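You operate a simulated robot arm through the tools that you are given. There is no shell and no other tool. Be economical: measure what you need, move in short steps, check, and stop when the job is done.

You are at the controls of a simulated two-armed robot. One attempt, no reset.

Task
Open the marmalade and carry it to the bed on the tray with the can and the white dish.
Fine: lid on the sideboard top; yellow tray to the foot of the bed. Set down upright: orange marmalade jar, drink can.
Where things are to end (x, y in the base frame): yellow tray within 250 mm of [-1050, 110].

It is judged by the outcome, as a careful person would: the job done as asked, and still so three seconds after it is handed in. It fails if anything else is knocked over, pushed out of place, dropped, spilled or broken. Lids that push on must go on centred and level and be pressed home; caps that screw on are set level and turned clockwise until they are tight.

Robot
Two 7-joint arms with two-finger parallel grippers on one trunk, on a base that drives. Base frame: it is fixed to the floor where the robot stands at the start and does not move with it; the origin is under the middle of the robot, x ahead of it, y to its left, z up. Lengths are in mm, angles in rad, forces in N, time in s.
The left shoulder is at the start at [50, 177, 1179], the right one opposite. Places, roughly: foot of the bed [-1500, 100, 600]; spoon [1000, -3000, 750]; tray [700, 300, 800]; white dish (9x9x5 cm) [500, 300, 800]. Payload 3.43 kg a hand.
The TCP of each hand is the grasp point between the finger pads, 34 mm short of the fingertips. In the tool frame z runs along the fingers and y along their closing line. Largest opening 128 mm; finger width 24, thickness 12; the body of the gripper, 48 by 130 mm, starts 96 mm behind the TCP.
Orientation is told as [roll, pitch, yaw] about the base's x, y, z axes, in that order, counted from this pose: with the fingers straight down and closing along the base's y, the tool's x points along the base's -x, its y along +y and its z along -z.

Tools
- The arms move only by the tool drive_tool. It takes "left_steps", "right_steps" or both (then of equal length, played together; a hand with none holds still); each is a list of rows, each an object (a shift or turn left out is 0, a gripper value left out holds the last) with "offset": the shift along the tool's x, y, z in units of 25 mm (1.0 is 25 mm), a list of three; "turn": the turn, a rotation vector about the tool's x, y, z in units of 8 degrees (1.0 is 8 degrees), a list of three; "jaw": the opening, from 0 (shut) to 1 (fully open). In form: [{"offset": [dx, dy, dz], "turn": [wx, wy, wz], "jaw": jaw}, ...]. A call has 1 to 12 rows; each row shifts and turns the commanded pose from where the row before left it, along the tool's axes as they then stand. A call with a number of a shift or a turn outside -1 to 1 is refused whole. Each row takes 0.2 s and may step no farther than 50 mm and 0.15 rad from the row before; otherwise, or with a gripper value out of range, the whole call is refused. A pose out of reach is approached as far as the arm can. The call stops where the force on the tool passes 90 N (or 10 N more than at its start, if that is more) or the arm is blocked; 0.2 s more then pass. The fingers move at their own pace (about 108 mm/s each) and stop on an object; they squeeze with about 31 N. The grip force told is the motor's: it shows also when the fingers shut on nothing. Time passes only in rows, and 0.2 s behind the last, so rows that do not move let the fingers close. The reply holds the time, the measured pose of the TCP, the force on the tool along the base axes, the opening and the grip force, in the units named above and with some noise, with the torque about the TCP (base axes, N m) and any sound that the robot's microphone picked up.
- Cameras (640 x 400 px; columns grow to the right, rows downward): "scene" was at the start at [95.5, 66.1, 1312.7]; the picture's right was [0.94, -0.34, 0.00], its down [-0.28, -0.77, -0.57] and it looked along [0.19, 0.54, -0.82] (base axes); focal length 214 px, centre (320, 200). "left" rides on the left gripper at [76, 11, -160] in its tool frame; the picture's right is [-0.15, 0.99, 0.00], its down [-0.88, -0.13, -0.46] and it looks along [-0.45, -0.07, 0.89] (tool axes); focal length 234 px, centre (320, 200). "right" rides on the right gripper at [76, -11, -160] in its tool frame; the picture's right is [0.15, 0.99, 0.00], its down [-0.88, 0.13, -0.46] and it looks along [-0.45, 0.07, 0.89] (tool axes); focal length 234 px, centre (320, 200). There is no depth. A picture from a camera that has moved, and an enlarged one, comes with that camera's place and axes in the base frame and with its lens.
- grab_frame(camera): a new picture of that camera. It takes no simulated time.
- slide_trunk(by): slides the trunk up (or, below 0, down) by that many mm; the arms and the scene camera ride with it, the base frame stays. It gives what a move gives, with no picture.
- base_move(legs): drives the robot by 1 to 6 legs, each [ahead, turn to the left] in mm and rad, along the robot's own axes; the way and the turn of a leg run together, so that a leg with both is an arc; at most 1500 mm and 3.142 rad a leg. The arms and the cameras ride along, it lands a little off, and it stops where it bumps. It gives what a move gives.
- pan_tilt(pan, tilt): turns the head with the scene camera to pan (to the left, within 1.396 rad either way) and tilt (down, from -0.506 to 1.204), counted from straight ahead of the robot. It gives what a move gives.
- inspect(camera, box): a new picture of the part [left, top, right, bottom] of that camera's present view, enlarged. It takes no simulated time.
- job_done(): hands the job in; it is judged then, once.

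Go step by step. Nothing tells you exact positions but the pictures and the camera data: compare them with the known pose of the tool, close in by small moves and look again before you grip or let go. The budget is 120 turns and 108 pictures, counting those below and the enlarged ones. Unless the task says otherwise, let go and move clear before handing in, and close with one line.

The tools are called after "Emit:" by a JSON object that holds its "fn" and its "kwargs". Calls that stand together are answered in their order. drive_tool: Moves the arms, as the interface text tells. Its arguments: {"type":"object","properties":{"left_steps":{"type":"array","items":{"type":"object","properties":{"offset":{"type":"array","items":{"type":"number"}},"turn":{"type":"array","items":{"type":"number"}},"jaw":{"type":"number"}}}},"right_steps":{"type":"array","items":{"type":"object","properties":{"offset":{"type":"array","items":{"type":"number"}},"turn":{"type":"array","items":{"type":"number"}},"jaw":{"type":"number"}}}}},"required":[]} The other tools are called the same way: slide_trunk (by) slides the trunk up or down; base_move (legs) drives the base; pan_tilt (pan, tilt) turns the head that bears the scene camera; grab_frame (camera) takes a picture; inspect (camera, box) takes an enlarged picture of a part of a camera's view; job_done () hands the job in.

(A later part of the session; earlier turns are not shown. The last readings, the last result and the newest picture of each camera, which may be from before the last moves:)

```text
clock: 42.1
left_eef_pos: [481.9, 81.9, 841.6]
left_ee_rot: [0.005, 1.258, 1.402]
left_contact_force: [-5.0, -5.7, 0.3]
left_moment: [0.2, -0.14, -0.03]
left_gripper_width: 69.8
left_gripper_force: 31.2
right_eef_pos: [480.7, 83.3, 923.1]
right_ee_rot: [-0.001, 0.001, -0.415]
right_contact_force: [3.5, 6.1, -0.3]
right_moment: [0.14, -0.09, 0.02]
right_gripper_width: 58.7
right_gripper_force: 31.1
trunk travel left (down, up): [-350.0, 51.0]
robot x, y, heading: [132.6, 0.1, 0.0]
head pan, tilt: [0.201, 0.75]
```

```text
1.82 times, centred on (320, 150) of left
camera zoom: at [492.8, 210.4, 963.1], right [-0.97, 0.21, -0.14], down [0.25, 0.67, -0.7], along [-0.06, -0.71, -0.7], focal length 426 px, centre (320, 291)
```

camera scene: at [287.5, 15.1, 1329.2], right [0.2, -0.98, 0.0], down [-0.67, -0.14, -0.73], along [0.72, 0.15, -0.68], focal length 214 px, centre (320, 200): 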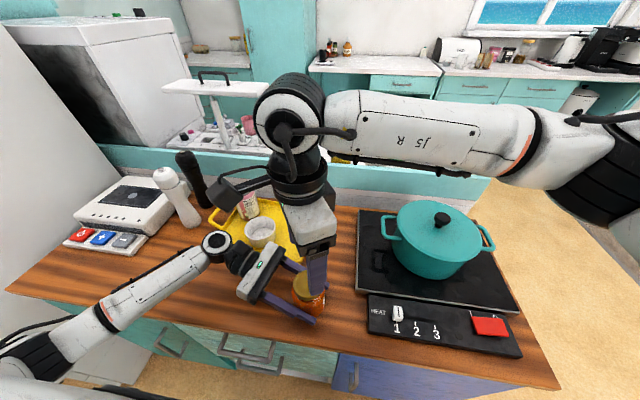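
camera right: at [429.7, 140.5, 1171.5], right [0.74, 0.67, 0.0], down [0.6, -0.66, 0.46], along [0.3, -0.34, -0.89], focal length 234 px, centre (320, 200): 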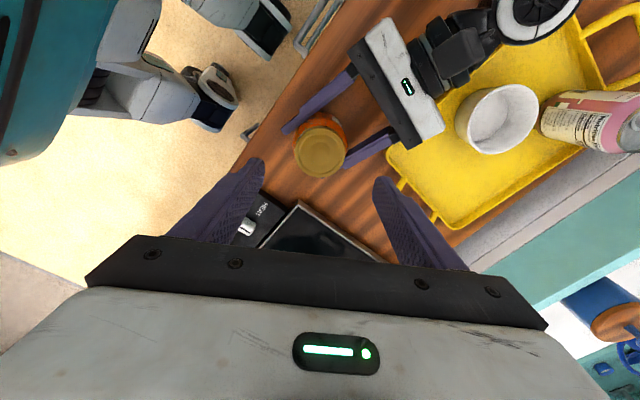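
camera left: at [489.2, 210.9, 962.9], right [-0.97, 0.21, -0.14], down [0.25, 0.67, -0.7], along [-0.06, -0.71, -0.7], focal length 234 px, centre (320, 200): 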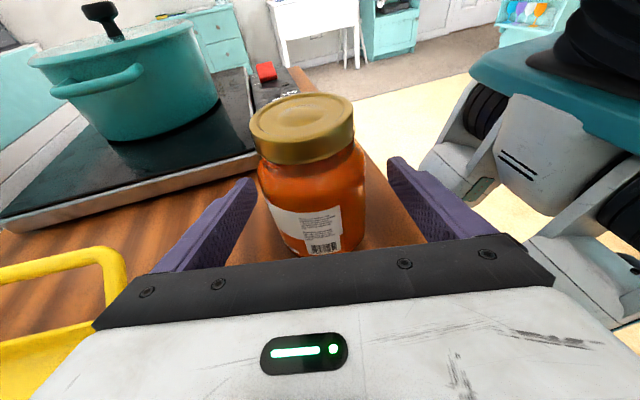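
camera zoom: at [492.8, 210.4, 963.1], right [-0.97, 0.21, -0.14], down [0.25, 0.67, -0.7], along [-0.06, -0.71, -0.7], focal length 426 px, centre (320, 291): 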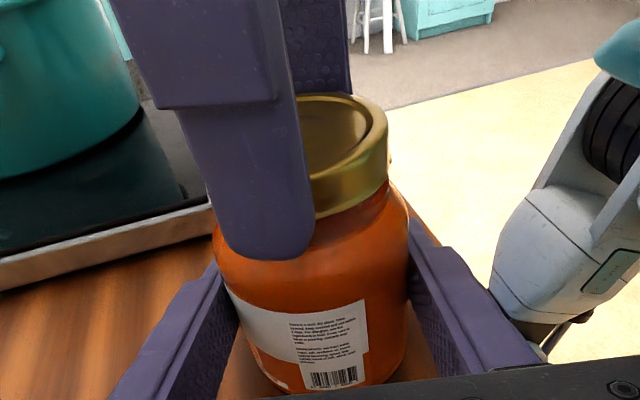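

The jar did not turn with the lid. Continuing to turn counter‑clockwise.

Emit:
{"fn": "drive_tool", "kwargs": {"right_steps": [{"turn": [0, 0, -1]}, {"turn": [0, 0, -1]}, {"turn": [0, 0, -1]}, {"turn": [0, 0, -1]}, {"turn": [0, 0, -1]}, {"turn": [0, 0, -1]}, {"turn": [0, 0, -1]}, {"turn": [0, 0, -1]}, {"turn": [0, 0, -1]}, {"turn": [0, 0, -1]}, {"turn": [0, 0, -1]}, {}]}}

Emit:
{"fn": "inspect", "kwargs": {"camera": "left", "box": [180, 40, 460, 260]}}

```text
clock: 44.7
left_eef_pos: [481.4, 81.6, 841.6]
left_ee_rot: [0.004, 1.256, 1.402]
left_contact_force: [-2.3, 1.2, -0.7]
left_moment: [-0.19, 0.07, 0.0]
left_gripper_width: 70.1
left_gripper_force: 30.4
right_eef_pos: [481.0, 81.9, 923.0]
right_ee_rot: [0.0, 0.001, 1.118]
right_contact_force: [1.5, -2.3, 2.5]
right_moment: [-0.08, -0.13, -0.02]
right_gripper_width: 58.8
right_gripper_force: 31.2
trunk travel left (down, up): [-350.0, 51.0]
robot x, y, heading: [135.9, 2.8, 0.002]
head pan, tilt: [0.201, 0.75]
```

```text
1.82 times, centred on (320, 150) of left
camera zoom: at [492.9, 210.7, 963.2], right [-0.97, 0.21, -0.14], down [0.25, 0.67, -0.7], along [-0.06, -0.71, -0.7], focal length 426 px, centre (320, 291)
```

zoom: 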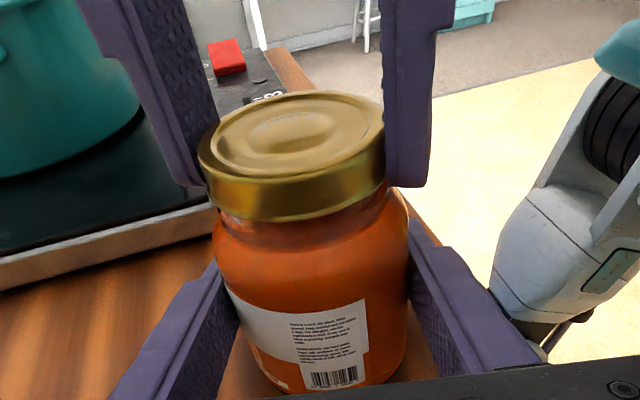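

Emit:
{"fn": "drive_tool", "kwargs": {"right_steps": [{"turn": [0, 0, -1]}, {"turn": [0, 0, -1]}, {"turn": [0, 0, -1]}, {"turn": [0, 0, -1]}, {"turn": [0, 0, -1]}, {"turn": [0, 0, -1]}, {"offset": [0, 0, -0.08]}, {"offset": [0, 0, -0.08]}, {}]}}

Emit:
{"fn": "inspect", "kwargs": {"camera": "left", "box": [180, 40, 460, 260]}}

```text
clock: 46.7
left_eef_pos: [481.2, 80.9, 842.0]
left_ee_rot: [0.0, 1.259, 1.399]
left_contact_force: [-4.9, 7.4, 6.8]
left_moment: [-0.31, -0.26, -0.01]
left_gripper_width: 69.9
left_gripper_force: 30.8
right_eef_pos: [481.6, 82.1, 925.8]
right_ee_rot: [0.003, 0.003, 1.537]
right_contact_force: [6.1, -8.1, -12.4]
right_moment: [-0.34, -0.25, 0.01]
right_gripper_width: 58.6
right_gripper_force: 31.0
right hand out of reach, approached as far as the arm can: row 4, 5, 6
trunk travel left (down, up): [-350.0, 51.0]
robot x, y, heading: [136.1, -5.3, -0.003]
head pan, tilt: [0.201, 0.75]
```

```text
1.82 times, centred on (320, 150) of left
camera zoom: at [493.0, 210.5, 963.7], right [-0.97, 0.22, -0.14], down [0.25, 0.67, -0.7], along [-0.06, -0.71, -0.7], focal length 426 px, centre (320, 291)
```

zoom: 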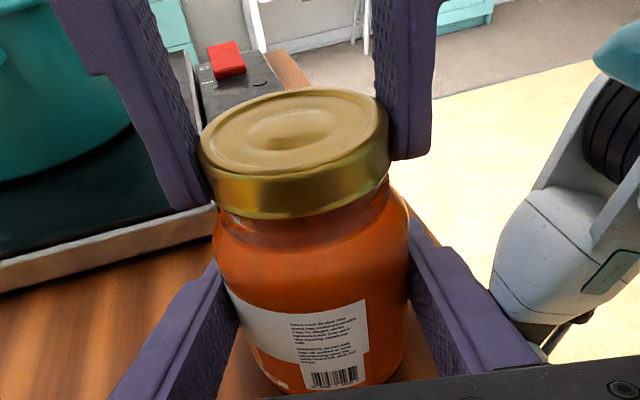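

Wrist limit near yaw 1.54; lid still threaded. Releasing and turning back for another bite.

Emit:
{"fn": "drive_tool", "kwargs": {"right_steps": [{"offset": [0, 0, 0.08]}, {"jaw": 0.7}, {}, {"turn": [0, 0, 1]}, {"turn": [0, 0, 1]}, {"turn": [0, 0, 1]}, {"turn": [0, 0, 1]}, {"turn": [0, 0, 1]}, {"turn": [0, 0, 1]}, {"turn": [0, 0, 1]}, {"turn": [0, 0, 1]}, {"turn": [0, 0, 1]}]}}

Emit:
{"fn": "drive_tool", "kwargs": {"right_steps": [{"turn": [0, 0, 1]}, {"turn": [0, 0, 1]}, {"turn": [0, 0, 1]}, {"turn": [0, 0, 1]}, {"turn": [0, 0, 1]}, {"turn": [0, 0, 1]}, {"turn": [0, 0, 1]}, {"turn": [0, 0, 1]}, {"turn": [0, 0, 1]}, {"turn": [0, 0, 1]}, {"turn": [0, 0, 1]}, {}]}}

Emit:
{"fn": "inspect", "kwargs": {"camera": "right", "box": [180, 40, 460, 260]}}

```text
clock: 49.3
left_eef_pos: [481.9, 81.5, 842.1]
left_ee_rot: [0.003, 1.257, 1.403]
left_contact_force: [1.0, -0.6, 0.6]
left_moment: [0.05, 0.03, -0.05]
left_gripper_width: 69.7
left_gripper_force: 30.7
right_eef_pos: [481.8, 83.1, 924.4]
right_ee_rot: [0.0, 0.002, 0.278]
right_contact_force: [0.7, 0.9, 0.3]
right_moment: [-0.01, -0.01, 0.02]
right_gripper_width: 89.6
right_gripper_force: 0.0
trunk travel left (down, up): [-350.0, 51.0]
robot x, y, heading: [136.8, 0.2, -0.0]
head pan, tilt: [0.201, 0.75]
```

```text
clock: 51.9
left_eef_pos: [482.3, 82.1, 841.4]
left_ee_rot: [0.004, 1.257, 1.403]
left_contact_force: [1.2, 0.8, 0.4]
left_moment: [0.12, -0.01, -0.03]
left_gripper_width: 69.7
left_gripper_force: 30.5
right_eef_pos: [481.5, 82.0, 922.9]
right_ee_rot: [-0.002, 0.0, -1.259]
right_contact_force: [0.1, -0.2, -0.4]
right_moment: [-0.04, 0.01, 0.01]
right_gripper_width: 89.4
right_gripper_force: 0.1
trunk travel left (down, up): [-350.0, 51.0]
robot x, y, heading: [135.5, -1.4, 0.006]
head pan, tilt: [0.201, 0.75]
```

```text
1.82 times, centred on (320, 150) of right
camera zoom: at [446.5, 152.1, 1082.3], right [0.9, 0.44, 0.0], down [0.4, -0.8, 0.46], along [0.2, -0.41, -0.89], focal length 426 px, centre (320, 291)
```

zoom: 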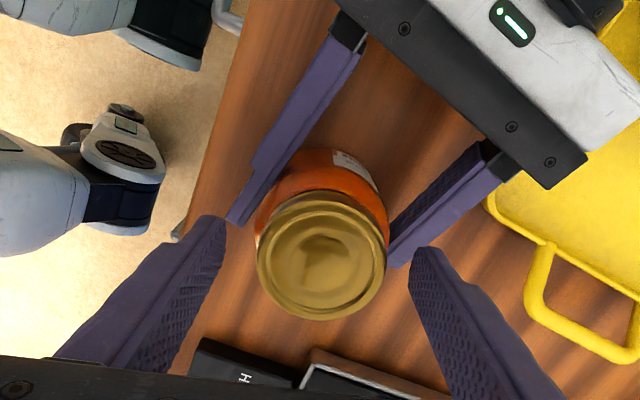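

Emit:
{"fn": "drive_tool", "kwargs": {"right_steps": [{"jaw": 0.4}, {}, {}, {"turn": [0, 0, -1]}, {"turn": [0, 0, -1]}, {"turn": [0, 0, -1]}, {"turn": [0, 0, -1]}, {"turn": [0, 0, -1]}, {"turn": [0, 0, -1]}, {"turn": [0, 0, -1]}, {"turn": [0, 0, -1]}, {"turn": [0, 0, -1]}]}}

Emit:
{"fn": "drive_tool", "kwargs": {"right_steps": [{"turn": [0, 0, -1]}, {"turn": [0, 0, -1]}, {"turn": [0, 0, -1]}, {"turn": [0, 0, -1]}, {"turn": [0, 0, -1]}, {"turn": [0, 0, -1]}, {"turn": [0, 0, -1]}, {"turn": [0, 0, -1]}, {"turn": [0, 0, -1]}, {"turn": [0, 0, -1]}, {"turn": [0, 0, 0]}]}}

Emit:
{"fn": "inspect", "kwargs": {"camera": "left", "box": [180, 40, 460, 260]}}

```text
clock: 54.5
left_eef_pos: [481.2, 82.6, 842.0]
left_ee_rot: [0.006, 1.256, 1.404]
left_contact_force: [-6.2, -4.3, 0.3]
left_moment: [0.14, -0.14, -0.05]
left_gripper_width: 69.4
left_gripper_force: 31.0
right_eef_pos: [480.0, 81.2, 925.0]
right_ee_rot: [0.0, 0.004, 0.004]
right_contact_force: [2.7, 3.4, -0.4]
right_moment: [0.11, -0.12, 0.0]
right_gripper_width: 58.2
right_gripper_force: 30.9
trunk travel left (down, up): [-350.0, 51.0]
robot x, y, heading: [134.5, -1.4, 0.007]
head pan, tilt: [0.201, 0.75]
```

```text
clock: 56.9
left_eef_pos: [480.9, 82.1, 841.6]
left_ee_rot: [0.001, 1.256, 1.403]
left_contact_force: [-1.5, 0.7, -0.1]
left_moment: [-0.1, 0.1, -0.02]
left_gripper_width: 69.6
left_gripper_force: 31.5
right_eef_pos: [480.7, 84.3, 923.8]
right_ee_rot: [0.004, 0.001, 1.4]
right_contact_force: [-0.7, -1.1, -0.2]
right_moment: [-0.04, 0.02, -0.01]
right_gripper_width: 58.4
right_gripper_force: 31.5
trunk travel left (down, up): [-350.0, 51.0]
robot x, y, heading: [135.7, 3.7, 0.001]
head pan, tilt: [0.201, 0.75]
```

```text
1.82 times, centred on (320, 150) of left
camera zoom: at [493.1, 210.8, 963.2], right [-0.97, 0.21, -0.14], down [0.25, 0.67, -0.7], along [-0.06, -0.71, -0.7], focal length 426 px, centre (320, 291)
```

zoom: 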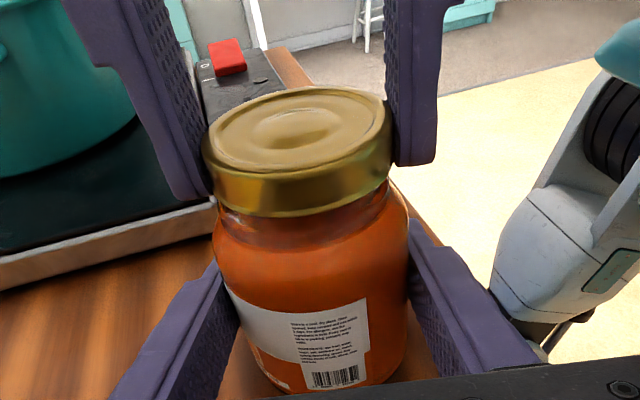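

Turned about 300° in all and the lid has risen a little. Testing with a small lift.

Emit:
{"fn": "drive_tool", "kwargs": {"right_steps": [{"offset": [0, 0, -0.1]}, {"offset": [0, 0, -0.1]}, {}]}}

Emit:
{"fn": "inspect", "kwargs": {"camera": "left", "box": [180, 40, 460, 260]}}

```text
clock: 57.7
left_eef_pos: [480.8, 82.9, 842.1]
left_ee_rot: [0.004, 1.257, 1.402]
left_contact_force: [1.1, 1.2, 0.3]
left_moment: [0.01, 0.05, -0.04]
left_gripper_width: 69.9
left_gripper_force: 31.2
right_eef_pos: [480.8, 82.8, 930.0]
right_ee_rot: [0.002, 0.003, 1.396]
right_contact_force: [-0.4, -0.5, 0.6]
right_moment: [-0.03, 0.0, 0.0]
right_gripper_width: 58.3
right_gripper_force: 31.1
trunk travel left (down, up): [-350.0, 51.0]
robot x, y, heading: [134.6, -1.4, 0.005]
head pan, tilt: [0.201, 0.75]
```

```text
1.82 times, centred on (320, 150) of left
camera zoom: at [493.1, 210.8, 963.1], right [-0.97, 0.21, -0.14], down [0.25, 0.67, -0.7], along [-0.06, -0.71, -0.7], focal length 426 px, centre (320, 291)
```

zoom: 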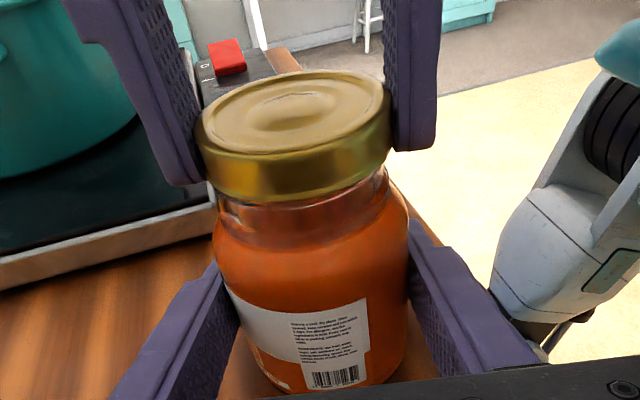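

The lid is free. Lifting it clear and carrying it to free table space near [560, 35].

Emit:
{"fn": "drive_tool", "kwargs": {"right_steps": [{"offset": [0, 0, -0.8]}, {"offset": [0, 0, -0.8]}, {"offset": [0, 0, -0.8]}, {"offset": [0.32, -0.9, 0]}, {"offset": [0.32, -0.9, 0]}, {"offset": [0.32, -0.9, 0]}, {"offset": [0.32, -0.8, 0]}, {"offset": [0, 0, 0.8]}, {"offset": [0, 0, 0.8]}, {}]}}

Emit:
{"fn": "grab_frame", "kwargs": {"camera": "scene"}}

Emit:
{"fn": "grab_frame", "kwargs": {"camera": "right"}}

Emit:
{"fn": "grab_frame", "kwargs": {"camera": "left"}}

```text
clock: 59.9
left_eef_pos: [480.8, 81.1, 841.7]
left_ee_rot: [0.004, 1.257, 1.403]
left_contact_force: [-0.7, -1.2, 0.2]
left_moment: [-0.08, 0.06, 0.02]
left_gripper_width: 69.5
left_gripper_force: 30.6
right_eef_pos: [524.6, 59.5, 950.4]
right_ee_rot: [0.002, 0.002, 1.396]
right_contact_force: [0.6, 0.6, 1.0]
right_moment: [0.01, -0.01, -0.01]
right_gripper_width: 58.3
right_gripper_force: 31.0
right hand out of reach, approached as far as the arm can: row 6, 7
trunk travel left (down, up): [-350.0, 51.0]
robot x, y, heading: [134.5, -4.4, 0.004]
head pan, tilt: [0.201, 0.75]
```

```text
68 pictures are left
camera scene: at [287.5, 15.0, 1329.2], right [0.2, -0.98, 0.0], down [-0.67, -0.14, -0.73], along [0.72, 0.15, -0.68], focal length 214 px, centre (320, 200)
```

scene: 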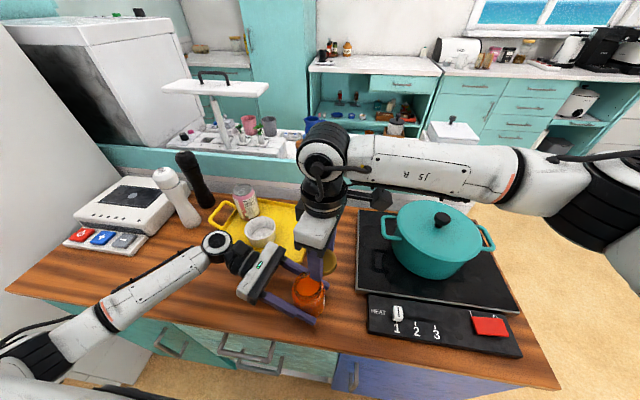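

```text
67 pictures are left
camera right: at [521.7, -16.5, 1109.2], right [-1.0, 0.03, 0.0], down [0.03, 0.89, 0.46], along [0.01, 0.45, -0.89], focal length 234 px, centre (320, 200)
```

right: 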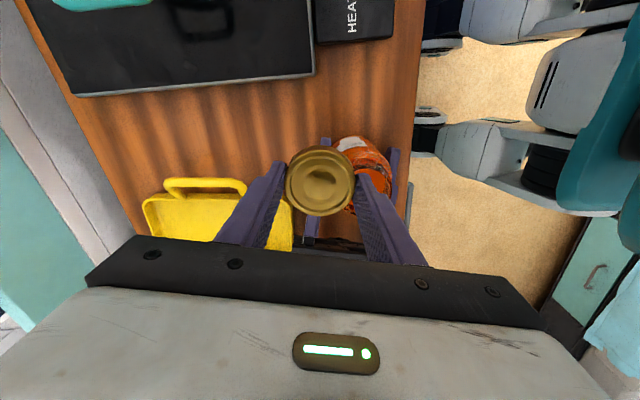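

```text
66 pictures are left
camera left: at [492.9, 210.5, 963.1], right [-0.97, 0.21, -0.14], down [0.25, 0.67, -0.7], along [-0.06, -0.71, -0.7], focal length 234 px, centre (320, 200)
```

left: 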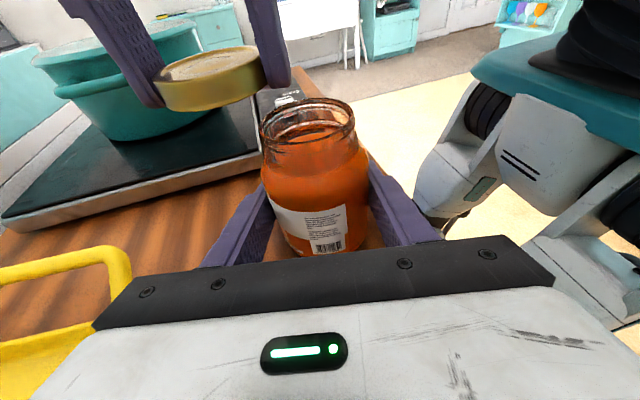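

The jar is open. I release it with the left hand and retract that hand, meanwhile unwinding the right wrist with the lid.

Emit:
{"fn": "drive_tool", "kwargs": {"left_steps": [{"jaw": 0.7}, {}, {"offset": [0, 0, -0.9]}, {"offset": [0, 0, -0.9]}, {"offset": [0, 0, -0.9]}, {"offset": [0, 0, -0.9]}, {"offset": [0, 0, -0.9]}, {"offset": [0, 0, -0.9]}, {"offset": [0.5, 0, -0.9]}, {"offset": [1, 0, -0.5]}, {"offset": [1, 0, -0.5]}], "right_steps": [{}, {}, {}, {}, {}, {"turn": [0, 0, 1]}, {"turn": [0, 0, 1]}, {"turn": [0, 0, 1]}, {"turn": [0, 0, 1]}, {"turn": [0, 0, 1]}, {"turn": [0, 0, 1]}]}}

Emit:
{"fn": "grab_frame", "kwargs": {"camera": "scene"}}

Emit:
{"fn": "grab_frame", "kwargs": {"camera": "right"}}

```text
clock: 62.3
left_eef_pos: [508.3, 235.8, 958.1]
left_ee_rot: [0.003, 1.257, 1.401]
left_contact_force: [0.2, -0.4, 0.6]
left_moment: [0.01, 0.01, -0.01]
left_gripper_width: 89.8
left_gripper_force: 0.0
right_eef_pos: [524.1, 58.8, 951.0]
right_ee_rot: [0.001, 0.003, 0.558]
right_contact_force: [-0.4, -0.8, -0.3]
right_moment: [-0.01, -0.01, 0.03]
right_gripper_width: 58.2
right_gripper_force: 30.2
trunk travel left (down, up): [-350.0, 51.0]
robot x, y, heading: [135.5, 0.5, 0.004]
head pan, tilt: [0.201, 0.75]
```

```text
65 pictures are left
camera scene: at [287.4, 15.0, 1329.2], right [0.2, -0.98, 0.0], down [-0.67, -0.14, -0.73], along [0.72, 0.15, -0.68], focal length 214 px, centre (320, 200)
```

scene: 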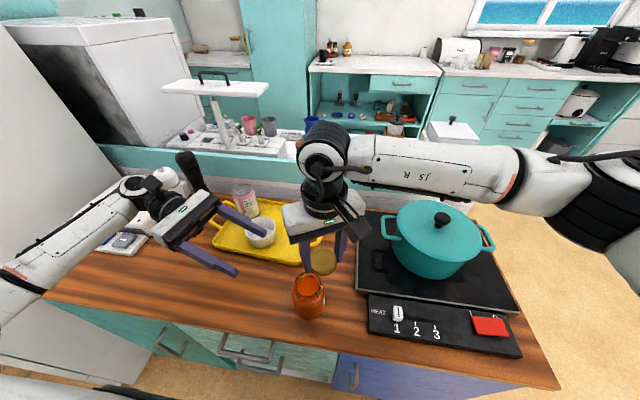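

```text
64 pictures are left
camera right: at [464.4, 10.0, 1109.6], right [-0.65, 0.76, 0.0], down [0.68, 0.58, 0.45], along [0.35, 0.29, -0.89], focal length 234 px, centre (320, 200)
```

right: 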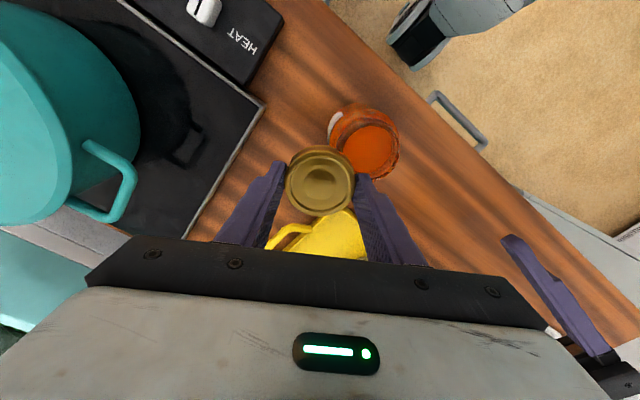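

Emit:
{"fn": "drive_tool", "kwargs": {"right_steps": [{"offset": [-0.44, -0.85, 0]}, {"offset": [-0.44, -0.85, 0]}, {"offset": [0, 0, 0.9]}, {"offset": [0, 0, 0.9]}, {"offset": [0, 0, 0.9]}, {"offset": [0, 0, 0.9]}, {"offset": [0, 0, 0.5]}, {}]}}

Emit:
{"fn": "inspect", "kwargs": {"camera": "right", "box": [180, 40, 460, 260]}}

Emit:
{"fn": "inspect", "kwargs": {"camera": "scene", "box": [220, 180, 420, 330]}}

```text
clock: 64.1
left_eef_pos: [506.7, 233.6, 956.2]
left_ee_rot: [0.004, 1.257, 1.401]
left_contact_force: [0.2, -0.3, -0.9]
left_moment: [0.0, -0.01, -0.02]
left_gripper_width: 89.5
left_gripper_force: 0.1
right_eef_pos: [564.7, 34.9, 846.3]
right_ee_rot: [-0.001, 0.003, 0.559]
right_contact_force: [0.1, 0.6, -0.1]
right_moment: [-0.04, 0.02, -0.03]
right_gripper_width: 58.3
right_gripper_force: 30.8
trunk travel left (down, up): [-350.0, 51.0]
robot x, y, heading: [136.7, -1.6, 0.005]
head pan, tilt: [0.201, 0.75]
```

```text
1.82 times, centred on (320, 150) of right
camera zoom: at [505.4, -14.0, 1005.6], right [-0.65, 0.76, 0.0], down [0.68, 0.58, 0.45], along [0.35, 0.29, -0.89], focal length 426 px, centre (320, 291)
```

zoom: 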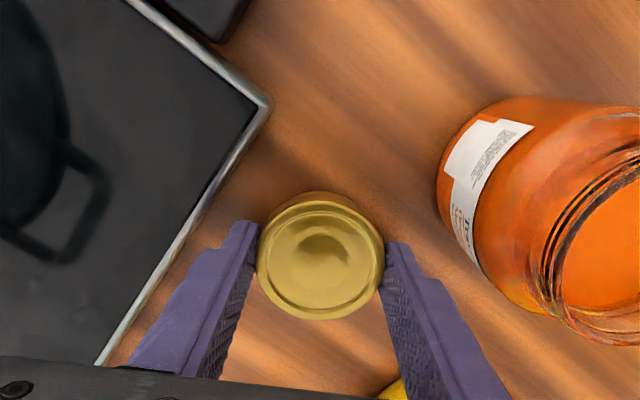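

```text
2.67 times, centred on (320, 255) of scene
camera zoom: at [287.5, 15.1, 1329.3], right [0.2, -0.98, 0.0], down [-0.67, -0.14, -0.73], along [0.72, 0.15, -0.68], focal length 572 px, centre (320, 53)
```

zoom: 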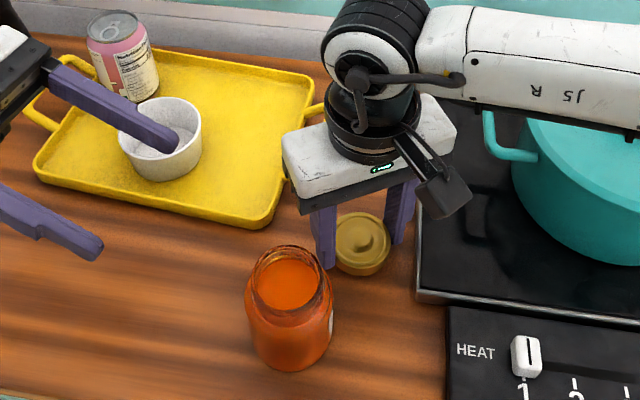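

Emit:
{"fn": "drive_tool", "kwargs": {"right_steps": [{"offset": [0, 0, 0.12]}, {"offset": [0, 0, 0.12]}, {}]}}

```text
clock: 64.9
left_eef_pos: [506.6, 234.3, 957.1]
left_ee_rot: [0.004, 1.256, 1.4]
left_contact_force: [-0.1, 0.3, 0.8]
left_moment: [0.04, 0.01, 0.0]
left_gripper_width: 89.6
left_gripper_force: 0.0
right_eef_pos: [563.6, 35.0, 839.7]
right_ee_rot: [0.0, 0.001, 0.558]
right_contact_force: [-1.6, -0.5, -0.2]
right_moment: [-0.02, 0.0, 0.01]
right_gripper_width: 58.4
right_gripper_force: 30.4
trunk travel left (down, up): [-350.0, 51.0]
robot x, y, heading: [132.6, 2.0, 0.003]
head pan, tilt: [0.201, 0.75]
```

Emit:
{"fn": "drive_tool", "kwargs": {"right_steps": [{"offset": [0, 0, 0.1]}, {"offset": [0, 0, 0.08]}, {}]}}

```text
clock: 65.7
left_eef_pos: [506.5, 233.4, 957.0]
left_ee_rot: [0.003, 1.257, 1.403]
left_contact_force: [-0.2, 0.3, -0.5]
left_moment: [0.02, -0.02, 0.01]
left_gripper_width: 89.8
left_gripper_force: 0.1
right_eef_pos: [565.3, 34.3, 835.8]
right_ee_rot: [0.0, 0.002, 0.558]
right_contact_force: [0.3, 0.2, -0.2]
right_moment: [0.02, 0.03, 0.0]
right_gripper_width: 58.2
right_gripper_force: 30.8
trunk travel left (down, up): [-350.0, 51.0]
robot x, y, heading: [135.3, -0.1, 0.003]
head pan, tilt: [0.201, 0.75]
```

Emit:
{"fn": "drive_tool", "kwargs": {"right_steps": [{"offset": [0, 0, 0.08]}, {"offset": [0, 0, 0.08]}, {}]}}

```text
clock: 66.5
left_eef_pos: [507.8, 233.9, 956.9]
left_ee_rot: [0.003, 1.256, 1.4]
left_contact_force: [-0.3, -0.4, 0.7]
left_moment: [-0.01, 0.04, -0.02]
left_gripper_width: 89.6
left_gripper_force: 0.0
right_eef_pos: [563.4, 34.4, 833.1]
right_ee_rot: [-0.001, -0.001, 0.558]
right_contact_force: [0.0, -2.0, 8.0]
right_moment: [0.13, 0.11, 0.08]
right_gripper_width: 58.2
right_gripper_force: 31.6
trunk travel left (down, up): [-350.0, 51.0]
robot x, y, heading: [137.5, 1.5, -0.001]
head pan, tilt: [0.201, 0.75]
```

The lid touches the sideboard top. Releasing and rising.

Emit:
{"fn": "drive_tool", "kwargs": {"right_steps": [{"jaw": 0.6}, {}, {"offset": [0, 0, -0.5]}, {"offset": [0, 0, -1]}, {"offset": [0, 0, -1]}, {"offset": [0, 0, -1]}, {"offset": [0, 0, -1]}, {"offset": [0, 0, -1]}, {"offset": [0, 0, -1], "turn": [0, 0, 1], "jaw": 0.85}, {"turn": [0, 0, 1]}, {"turn": [0, 0, 1]}, {"turn": [0, 0, 1]}]}}

Emit:
{"fn": "grab_frame", "kwargs": {"camera": "right"}}

Emit:
{"fn": "grab_frame", "kwargs": {"camera": "scene"}}

```text
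clock: 69.1
left_eef_pos: [508.2, 233.6, 957.0]
left_ee_rot: [0.003, 1.256, 1.401]
left_contact_force: [0.7, 0.1, 0.4]
left_moment: [0.0, 0.05, 0.03]
left_gripper_width: 89.6
left_gripper_force: 0.0
right_eef_pos: [563.8, 33.4, 996.2]
right_ee_rot: [0.0, 0.002, -0.002]
right_contact_force: [-0.3, -0.4, -0.8]
right_moment: [0.03, -0.02, 0.0]
right_gripper_width: 108.8
right_gripper_force: 0.1
trunk travel left (down, up): [-350.0, 51.0]
robot x, y, heading: [135.8, -5.4, 0.001]
head pan, tilt: [0.201, 0.75]
```

```text
61 pictures are left
camera right: at [488.2, 23.9, 1155.5], right [-0.14, 0.99, 0.0], down [0.88, 0.13, 0.45], along [0.45, 0.07, -0.89], focal length 234 px, centre (320, 200)
```

right: 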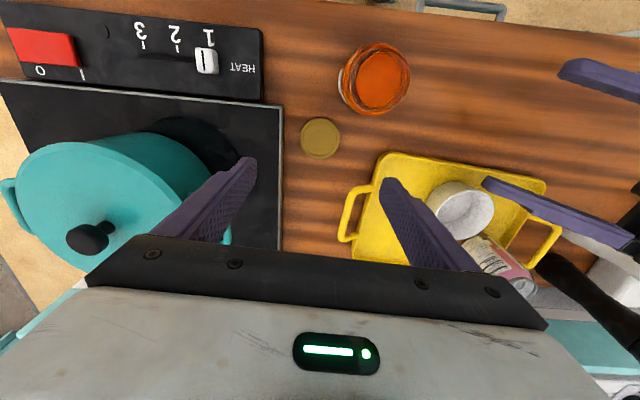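

```text
60 pictures are left
camera scene: at [287.5, 15.1, 1329.3], right [0.2, -0.98, 0.0], down [-0.67, -0.14, -0.73], along [0.72, 0.15, -0.68], focal length 214 px, centre (320, 200)
```

scene: 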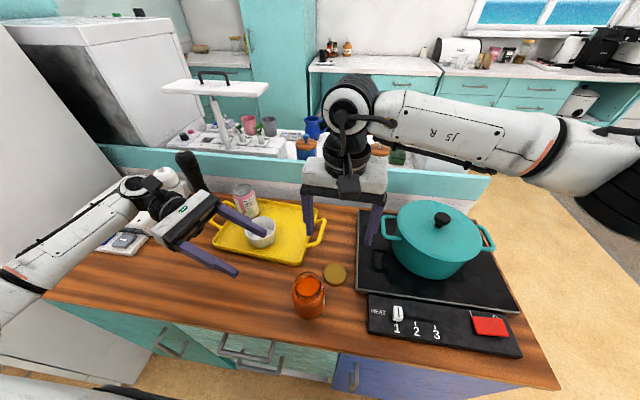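

Lid lies flat on the sideboard. Moving the right hand over the open jar and backing the left hand off.

Emit:
{"fn": "drive_tool", "kwargs": {"right_steps": [{"offset": [0.84, 0.49, 0]}, {"offset": [0.84, 0.49, 0]}, {"offset": [0.84, 0.49, 0]}, {"offset": [0.84, 0.49, 0]}, {"offset": [0, 0, 0.8]}, {"offset": [0, 0, 0.8]}, {}], "left_steps": [{"offset": [0.5, 0, -1]}, {"offset": [0.5, 0, -1]}, {"offset": [0.5, 0, -1]}, {"turn": [0, -1, 0]}, {"turn": [0, -1, 0]}, {"turn": [0, -1, 0]}, {"turn": [0, -1, 0]}]}}

Emit:
{"fn": "grab_frame", "kwargs": {"camera": "right"}}

```text
clock: 70.7
left_eef_pos: [518.1, 293.2, 1015.8]
left_ee_rot: [0.003, 0.696, 1.401]
left_contact_force: [-0.6, 0.5, -0.7]
left_moment: [0.01, 0.0, 0.03]
left_gripper_width: 89.5
left_gripper_force: 0.1
right_eef_pos: [480.8, 83.1, 955.6]
right_ee_rot: [0.0, 0.002, 0.0]
right_contact_force: [-0.1, 0.1, 0.5]
right_moment: [-0.02, 0.0, -0.02]
right_gripper_width: 108.7
right_gripper_force: 0.0
trunk travel left (down, up): [-350.0, 51.0]
robot x, y, heading: [135.1, 2.2, -0.001]
head pan, tilt: [0.201, 0.75]
```

```text
59 pictures are left
camera right: at [404.5, 72.7, 1114.4], right [-0.15, 0.99, 0.0], down [0.88, 0.13, 0.45], along [0.45, 0.07, -0.89], focal length 234 px, centre (320, 200)
```

right: 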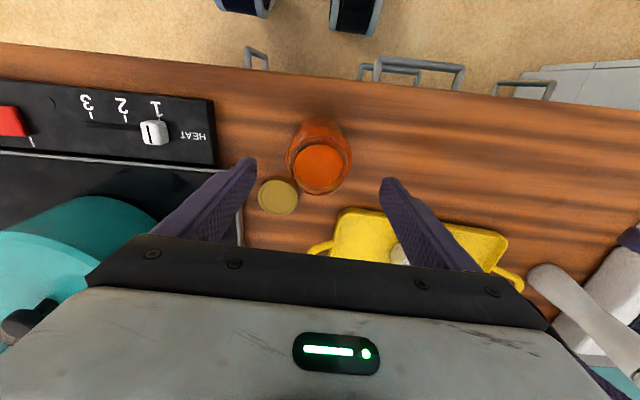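

Emit:
{"fn": "drive_tool", "kwargs": {"right_steps": [{"offset": [0, 0, 0.98]}, {"offset": [0, 0, 0.98]}, {"offset": [0, 0, 0.98]}, {"offset": [0, 0, 0.98]}, {"jaw": 0.4}, {}, {}], "left_steps": [{"turn": [0, -1, 0]}, {"turn": [0, -1, 0]}, {"turn": [0, -1, 0]}, {"turn": [0, -1, 0]}, {"turn": [0, -1, 0]}, {}, {}]}}

Emit:
{"fn": "grab_frame", "kwargs": {"camera": "scene"}}

```text
clock: 72.3
left_eef_pos: [517.3, 292.6, 1014.9]
left_ee_rot: [0.002, -0.001, 1.398]
left_contact_force: [0.0, 0.8, 0.2]
left_moment: [0.03, 0.02, -0.02]
left_gripper_width: 89.6
left_gripper_force: 0.1
right_eef_pos: [480.5, 82.9, 857.7]
right_ee_rot: [-0.001, 0.001, 0.001]
right_contact_force: [0.8, -0.1, -0.5]
right_moment: [0.05, -0.08, -0.03]
right_gripper_width: 71.5
right_gripper_force: 31.0
trunk travel left (down, up): [-350.0, 51.0]
robot x, y, heading: [135.6, 0.8, -0.001]
head pan, tilt: [0.201, 0.75]
```

```text
58 pictures are left
camera scene: at [287.7, 15.1, 1329.2], right [0.2, -0.98, 0.0], down [-0.67, -0.14, -0.73], along [0.72, 0.15, -0.68], focal length 214 px, centre (320, 200)
```

scene: 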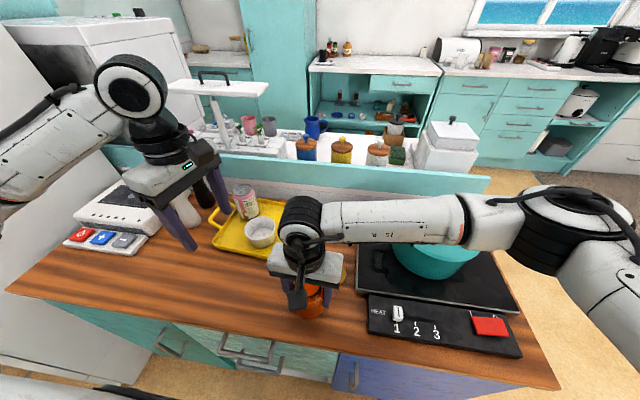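

Jar gripped. Lifting and carrying it over the tray; the left hand steps aside and unwinds.

Emit:
{"fn": "drive_tool", "kwargs": {"right_steps": [{"offset": [0, 0, -1]}, {"offset": [0, 0, -1]}, {"offset": [0, 0, -1]}, {"offset": [-0.5, 0.2, -0.3]}, {"offset": [-1, 0.4, 0]}, {"offset": [-1, 0.4, 0]}, {"offset": [-1, 0.4, 0]}, {"offset": [-1, 0.4, 0]}, {"offset": [-1, 0.4, 0]}, {"offset": [-1, 0.4, 0]}, {"offset": [-1, 0.4, 0]}, {"offset": [-1, 0.4, 0]}], "left_steps": [{"offset": [-1, 0, -1]}, {"offset": [-1, 0, -1]}, {"offset": [-1, 0, -1]}, {"offset": [-1, 0, 0]}, {"offset": [-1, 0, 0]}, {"turn": [0, 0, 1]}, {"turn": [0, 0, 1]}, {"turn": [0, 0, 1]}, {"turn": [0, 0, 1]}, {"turn": [0, 0, 1]}, {"turn": [0, 0, 1]}, {"turn": [0, 0, 1]}]}}

Emit:
{"fn": "grab_frame", "kwargs": {"camera": "right"}}

Emit:
{"fn": "grab_frame", "kwargs": {"camera": "scene"}}

```text
clock: 75.1
left_eef_pos: [538.0, 415.3, 1091.4]
left_ee_rot: [0.001, 0.001, 0.418]
left_contact_force: [-0.8, 1.5, -1.1]
left_moment: [-0.05, -0.03, 0.01]
left_gripper_width: 89.1
left_gripper_force: 0.0
right_eef_pos: [670.9, 108.6, 938.4]
right_ee_rot: [0.002, -0.001, -0.058]
right_contact_force: [0.4, -0.4, -5.4]
right_moment: [0.02, 0.03, -0.01]
right_gripper_width: 71.7
right_gripper_force: 31.0
right hand out of reach, approached as far as the arm can: row 10, 11, 12
trunk travel left (down, up): [-350.0, 51.0]
robot x, y, heading: [134.7, 2.7, 0.001]
head pan, tilt: [0.201, 0.75]
stopped in row 12 (right hand): the arm was blocked; the commanded pose is now the measured one
```

```text
57 pictures are left
camera right: at [594.7, 101.2, 1096.8], right [-0.09, 1.0, 0.0], down [0.89, 0.08, 0.46], along [0.46, 0.04, -0.89], focal length 234 px, centre (320, 200)
```

right: 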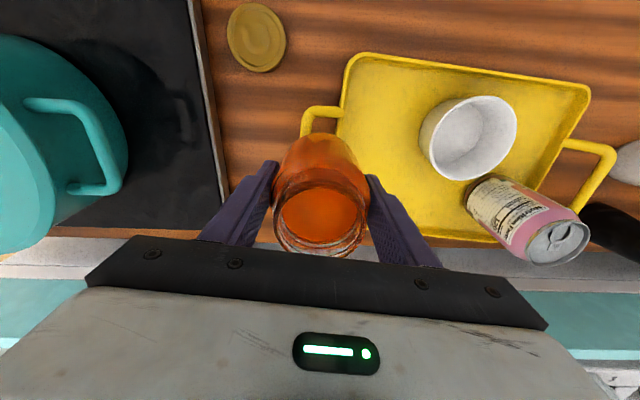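

```text
56 pictures are left
camera scene: at [288.0, 14.9, 1329.2], right [0.2, -0.98, 0.0], down [-0.67, -0.14, -0.73], along [0.72, 0.15, -0.68], focal length 214 px, centre (320, 200)
```

scene: 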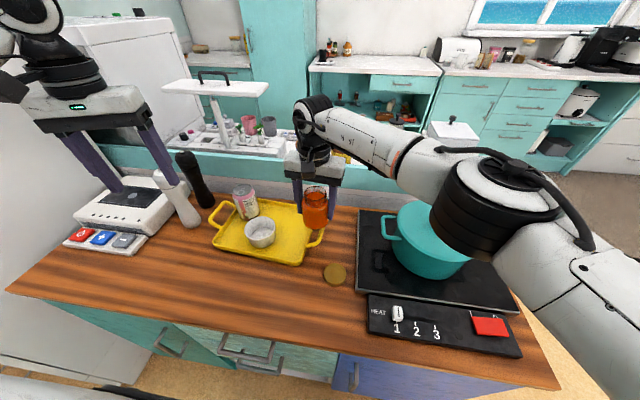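

The right arm cannot reach the free tray spot (limit ≈566 mm from its shoulder). I'll set the jar back on the table mid‑way and let the left hand carry it in.

Emit:
{"fn": "drive_tool", "kwargs": {"right_steps": [{"offset": [0.926, 0.351, 0]}, {"offset": [0.926, 0.351, 0]}, {"offset": [0.926, 0.351, 0]}, {"offset": [0.926, 0.351, 0]}, {"offset": [0.926, 0.351, 0]}, {"offset": [0.926, 0.351, 0]}, {"offset": [0.926, 0.351, 0]}, {"offset": [0.926, 0.351, 0]}, {"offset": [0, 0, 1]}, {"offset": [0, 0, 1]}, {"offset": [0, 0, 1]}, {}]}}

```text
clock: 77.7
left_eef_pos: [538.9, 416.0, 1091.3]
left_ee_rot: [0.003, 0.002, 0.419]
left_contact_force: [-0.1, 0.2, 0.4]
left_moment: [0.0, 0.0, -0.01]
left_gripper_width: 89.8
left_gripper_force: 0.1
right_eef_pos: [507.1, 180.1, 867.9]
right_ee_rot: [0.005, -0.012, -0.088]
right_contact_force: [-0.1, 0.6, -5.4]
right_moment: [0.0, 0.0, 0.01]
right_gripper_width: 71.5
right_gripper_force: 31.1
trunk travel left (down, up): [-350.0, 51.0]
robot x, y, heading: [136.9, 0.7, -0.001]
head pan, tilt: [0.201, 0.75]
```

Emit:
{"fn": "drive_tool", "kwargs": {"right_steps": [{"offset": [0, 0, 0.2]}, {"offset": [0, 0, 0.12]}, {"offset": [0, 0, 0.08]}, {}]}}

```text
clock: 78.7
left_eef_pos: [537.3, 415.3, 1092.1]
left_ee_rot: [0.002, 0.001, 0.418]
left_contact_force: [0.4, -0.1, -0.4]
left_moment: [-0.01, -0.03, -0.02]
left_gripper_width: 89.7
left_gripper_force: 0.1
right_eef_pos: [509.2, 179.1, 857.7]
right_ee_rot: [0.006, -0.015, -0.097]
right_contact_force: [6.6, 3.2, 16.7]
right_moment: [-0.02, 0.12, 0.03]
right_gripper_width: 71.6
right_gripper_force: 30.9
trunk travel left (down, up): [-350.0, 51.0]
robot x, y, heading: [132.7, 1.7, 0.001]
head pan, tilt: [0.201, 0.75]
```

Jar is down at about [509,179]. Releasing and clearing the right arm; squaring up the left hand.

Emit:
{"fn": "drive_tool", "kwargs": {"right_steps": [{"jaw": 0.75}, {}, {"offset": [0, 0, -0.5]}, {"offset": [0, 0, -1]}, {"offset": [0, 0, -1]}, {"offset": [0, 0, -1]}, {"offset": [0, 0, -1]}, {"offset": [0, 0, -1]}, {"offset": [0.5, -1, -1]}, {"offset": [0.5, -1, 0]}, {"offset": [0.5, -1, 0]}, {"offset": [0.5, -1, 0]}], "left_steps": [{}, {}, {}, {}, {}, {}, {}, {}, {"jaw": 0.85}, {"turn": [0, 0, 1]}, {"turn": [0, 0, 1]}, {"turn": [0, 0, 1]}]}}

Emit:
{"fn": "drive_tool", "kwargs": {"right_steps": [{"offset": [0, -1, 0]}, {"offset": [0, -1, 0]}, {"offset": [0, -1, 0]}, {"offset": [0, -1, 0]}, {}, {}], "left_steps": [{"offset": [0, -0.5, 0]}, {"offset": [0, -1, 0]}, {"offset": [0, -1, 0]}, {"offset": [0.2, -1, 0]}, {"offset": [0.4, -1, 0]}, {"offset": [0.4, -1, 0.5]}]}}

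Emit:
{"fn": "grab_frame", "kwargs": {"camera": "left"}}

Emit:
{"fn": "grab_frame", "kwargs": {"camera": "scene"}}

```text
clock: 81.3
left_eef_pos: [538.8, 415.6, 1092.7]
left_ee_rot: [-0.001, 0.001, -0.004]
left_contact_force: [-0.4, -0.2, -0.1]
left_moment: [-0.01, -0.01, -0.01]
left_gripper_width: 108.8
left_gripper_force: 0.1
right_eef_pos: [431.6, 92.7, 1017.0]
right_ee_rot: [0.004, -0.001, -0.052]
right_contact_force: [-0.8, 0.2, -0.3]
right_moment: [0.0, 0.0, 0.02]
right_gripper_width: 96.0
right_gripper_force: 0.0
trunk travel left (down, up): [-350.0, 51.0]
robot x, y, heading: [136.7, -2.1, 0.001]
head pan, tilt: [0.201, 0.75]
```

```text
clock: 82.7
left_eef_pos: [513.0, 277.7, 1078.9]
left_ee_rot: [0.0, 0.002, 0.0]
left_contact_force: [0.8, 0.3, 0.0]
left_moment: [0.03, -0.01, 0.02]
left_gripper_width: 109.0
left_gripper_force: 0.0
right_eef_pos: [426.5, -6.5, 1016.7]
right_ee_rot: [0.001, 0.0, -0.052]
right_contact_force: [-0.8, -0.4, 0.8]
right_moment: [0.02, -0.02, 0.01]
right_gripper_width: 95.8
right_gripper_force: 0.1
trunk travel left (down, up): [-350.0, 51.0]
robot x, y, heading: [136.6, -3.1, 0.005]
head pan, tilt: [0.201, 0.75]
```

```text
55 pictures are left
camera left: at [437.2, 289.5, 1239.2], right [0.15, 0.99, 0.0], down [0.88, -0.13, 0.45], along [0.45, -0.07, -0.89], focal length 234 px, centre (320, 200)
```

left: 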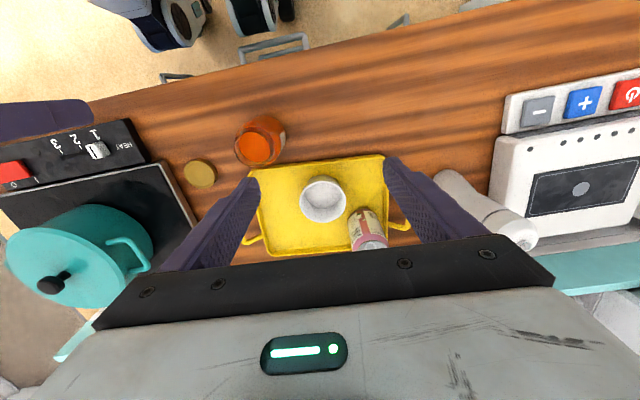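

```text
54 pictures are left
camera scene: at [287.6, 14.8, 1329.2], right [0.2, -0.98, 0.0], down [-0.67, -0.14, -0.73], along [0.72, 0.15, -0.68], focal length 214 px, centre (320, 200)
```

scene: 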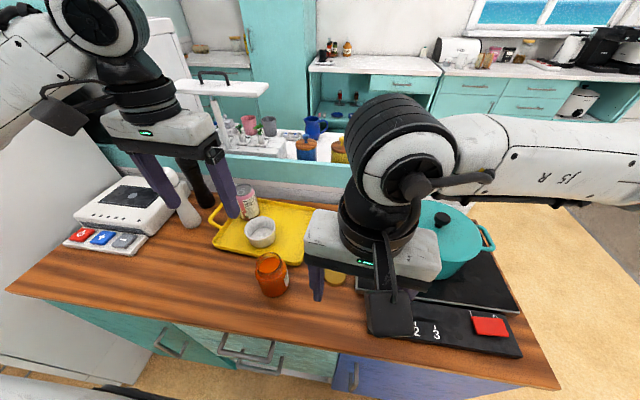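

Emit:
{"fn": "drive_tool", "kwargs": {"left_steps": [{"offset": [0.04, -0.98, 0.4]}, {"offset": [0.04, -0.98, 0.6]}, {"offset": [0, -0.98, 0.8]}, {"offset": [0, -0.98, 0.8]}, {"offset": [0, 0, 0.9]}, {"offset": [0, 0, 0.9]}, {"offset": [0, 0, 0.76]}, {}]}}

Emit:
{"fn": "grab_frame", "kwargs": {"camera": "left"}}

```text
clock: 84.5
left_eef_pos: [511.3, 180.2, 950.9]
left_ee_rot: [0.0, 0.0, -0.003]
left_contact_force: [0.1, -1.0, -0.8]
left_moment: [0.02, -0.03, 0.02]
left_gripper_width: 108.9
left_gripper_force: 0.1
right_eef_pos: [426.5, -5.3, 1015.6]
right_ee_rot: [0.002, -0.001, -0.052]
right_contact_force: [-0.5, -1.0, -0.6]
right_moment: [0.0, 0.0, -0.05]
right_gripper_width: 95.7
right_gripper_force: 0.0
trunk travel left (down, up): [-350.0, 51.0]
robot x, y, heading: [136.9, -0.9, -0.003]
head pan, tilt: [0.201, 0.75]
```

```text
53 pictures are left
camera left: at [436.3, 191.4, 1109.5], right [0.15, 0.99, 0.0], down [0.88, -0.13, 0.45], along [0.45, -0.07, -0.89], focal length 234 px, centre (320, 200)
```

left: 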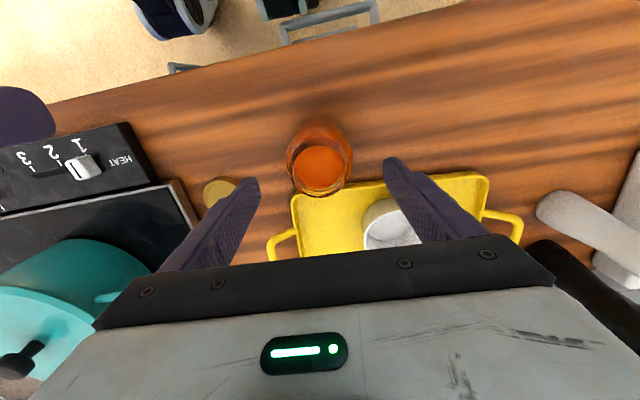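

Emit:
{"fn": "drive_tool", "kwargs": {"left_steps": [{"offset": [0, 0, 0.93]}, {"offset": [0, 0, 0.93]}, {"offset": [0, 0, 0.93]}, {"offset": [0, 0, 0.93]}, {"jaw": 0.4}, {}, {}, {"offset": [0, 0, -0.5]}, {"offset": [0, 0, -1]}, {"offset": [0, 0, -1]}, {"offset": [0, 0, -1]}, {}]}}

Emit:
{"fn": "drive_tool", "kwargs": {"left_steps": [{"offset": [-0.5, 0, 0]}, {"offset": [-0.9, 0, 0]}, {"offset": [-0.9, 0, 0]}, {"offset": [-0.9, 0, 0]}, {"offset": [-0.9, 0, 0]}, {"offset": [-0.9, 0, 0]}, {"offset": [-0.9, 0, 0]}, {"offset": [-0.9, 0, 0]}, {"offset": [-0.6, 0, 0]}, {}]}}

Emit:
{"fn": "grab_frame", "kwargs": {"camera": "left"}}

Emit:
{"fn": "inspect", "kwargs": {"camera": "scene", "box": [160, 150, 360, 290]}}

```text
clock: 87.1
left_eef_pos: [512.2, 179.5, 943.6]
left_ee_rot: [0.0, 0.002, -0.003]
left_contact_force: [-1.0, 0.3, -5.7]
left_moment: [0.01, -0.04, 0.02]
left_gripper_width: 71.4
left_gripper_force: 30.7
right_eef_pos: [426.2, -6.0, 1016.0]
right_ee_rot: [0.002, 0.0, -0.051]
right_contact_force: [0.5, -0.3, -0.1]
right_moment: [0.02, 0.0, 0.01]
right_gripper_width: 95.9
right_gripper_force: 0.2
trunk travel left (down, up): [-350.0, 51.0]
robot x, y, heading: [134.9, 2.2, -0.002]
head pan, tilt: [0.201, 0.75]
```

```text
clock: 89.3
left_eef_pos: [696.9, 178.8, 943.0]
left_ee_rot: [0.0, 0.003, -0.001]
left_contact_force: [-0.6, 0.2, -5.0]
left_moment: [0.02, -0.01, 0.0]
left_gripper_width: 71.6
left_gripper_force: 30.6
right_eef_pos: [427.8, -5.6, 1016.1]
right_ee_rot: [0.003, -0.002, -0.053]
right_contact_force: [-0.2, 0.2, 0.2]
right_moment: [-0.02, 0.0, -0.02]
right_gripper_width: 96.1
right_gripper_force: 0.1
trunk travel left (down, up): [-350.0, 51.0]
robot x, y, heading: [137.4, -4.6, 0.006]
head pan, tilt: [0.201, 0.75]
```

```text
52 pictures are left
camera left: at [621.9, 190.2, 1103.4], right [0.15, 0.99, 0.0], down [0.88, -0.13, 0.45], along [0.45, -0.07, -0.89], focal length 234 px, centre (320, 200)
```

left: 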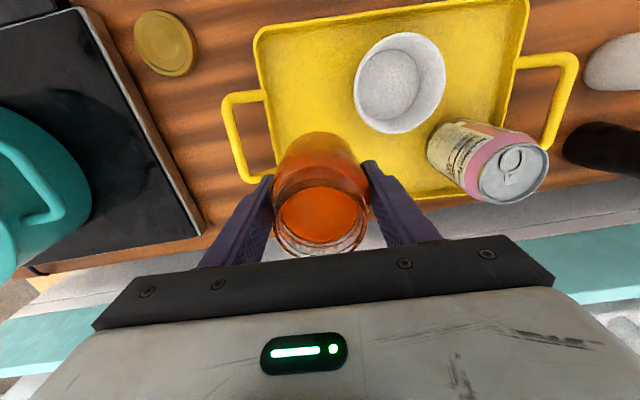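

```text
2.86 times, centred on (260, 220) of scene
camera zoom: at [287.9, 15.3, 1329.2], right [0.2, -0.98, 0.0], down [-0.67, -0.14, -0.73], along [0.72, 0.15, -0.68], focal length 613 px, centre (491, 143)
```

zoom: 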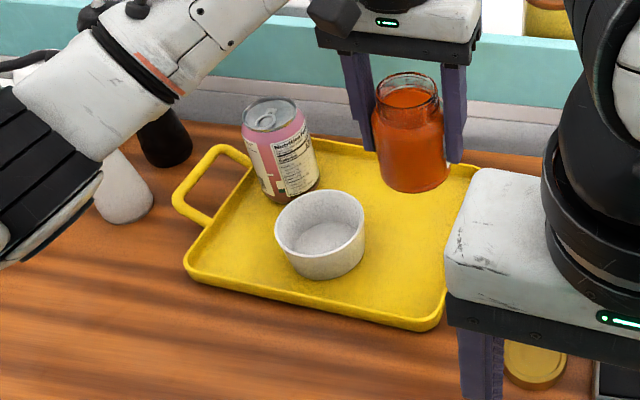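

Emit:
{"fn": "drive_tool", "kwargs": {"left_steps": [{"offset": [-0.1, 0.32, 0]}, {"offset": [0, 0, 0.8]}, {"offset": [0, 0, 0.8]}, {"offset": [0, 0, 0.8]}, {"offset": [0, 0, 0.6]}, {"offset": [0, 0, 0.1]}, {}]}}

```text
clock: 90.9
left_eef_pos: [700.2, 188.5, 867.1]
left_ee_rot: [0.001, 0.001, -0.001]
left_contact_force: [0.8, -0.7, -4.1]
left_moment: [0.0, -0.01, 0.01]
left_gripper_width: 71.6
left_gripper_force: 31.0
right_eef_pos: [425.9, -6.4, 1016.2]
right_ee_rot: [0.0, -0.002, -0.052]
right_contact_force: [0.0, -0.6, -0.5]
right_moment: [-0.01, -0.03, 0.01]
right_gripper_width: 96.1
right_gripper_force: 0.1
trunk travel left (down, up): [-350.0, 51.0]
robot x, y, heading: [134.6, 2.0, 0.002]
head pan, tilt: [0.201, 0.75]
```

Emit:
{"fn": "drive_tool", "kwargs": {"left_steps": [{"offset": [0, 0, 0.1]}, {"offset": [0, 0, 0.1]}, {}]}}

```text
clock: 91.7
left_eef_pos: [698.4, 189.1, 861.8]
left_ee_rot: [0.001, 0.003, 0.001]
left_contact_force: [0.3, -0.1, -5.7]
left_moment: [0.02, 0.02, 0.0]
left_gripper_width: 71.4
left_gripper_force: 31.4
right_eef_pos: [426.8, -5.8, 1015.8]
right_ee_rot: [0.003, 0.0, -0.053]
right_contact_force: [-0.4, 0.3, 1.0]
right_moment: [0.04, -0.02, 0.0]
right_gripper_width: 96.0
right_gripper_force: 0.0
trunk travel left (down, up): [-350.0, 51.0]
robot x, y, heading: [136.3, -2.0, -0.003]
head pan, tilt: [0.201, 0.75]
```

Emit:
{"fn": "drive_tool", "kwargs": {"left_steps": [{"offset": [0, 0, 0.08]}, {"offset": [0, 0, 0.06]}, {}]}}

```text
clock: 92.5
left_eef_pos: [698.4, 188.6, 861.9]
left_ee_rot: [0.001, -0.005, -0.003]
left_contact_force: [-0.5, 2.1, 18.4]
left_moment: [0.26, 0.59, -0.05]
left_gripper_width: 71.3
left_gripper_force: 30.8
right_eef_pos: [427.2, -6.4, 1016.6]
right_ee_rot: [0.004, -0.003, -0.052]
right_contact_force: [0.3, -0.4, 0.0]
right_moment: [0.0, -0.01, -0.03]
right_gripper_width: 96.1
right_gripper_force: 0.1
trunk travel left (down, up): [-350.0, 51.0]
robot x, y, heading: [135.3, 2.7, 0.007]
head pan, tilt: [0.201, 0.75]
```

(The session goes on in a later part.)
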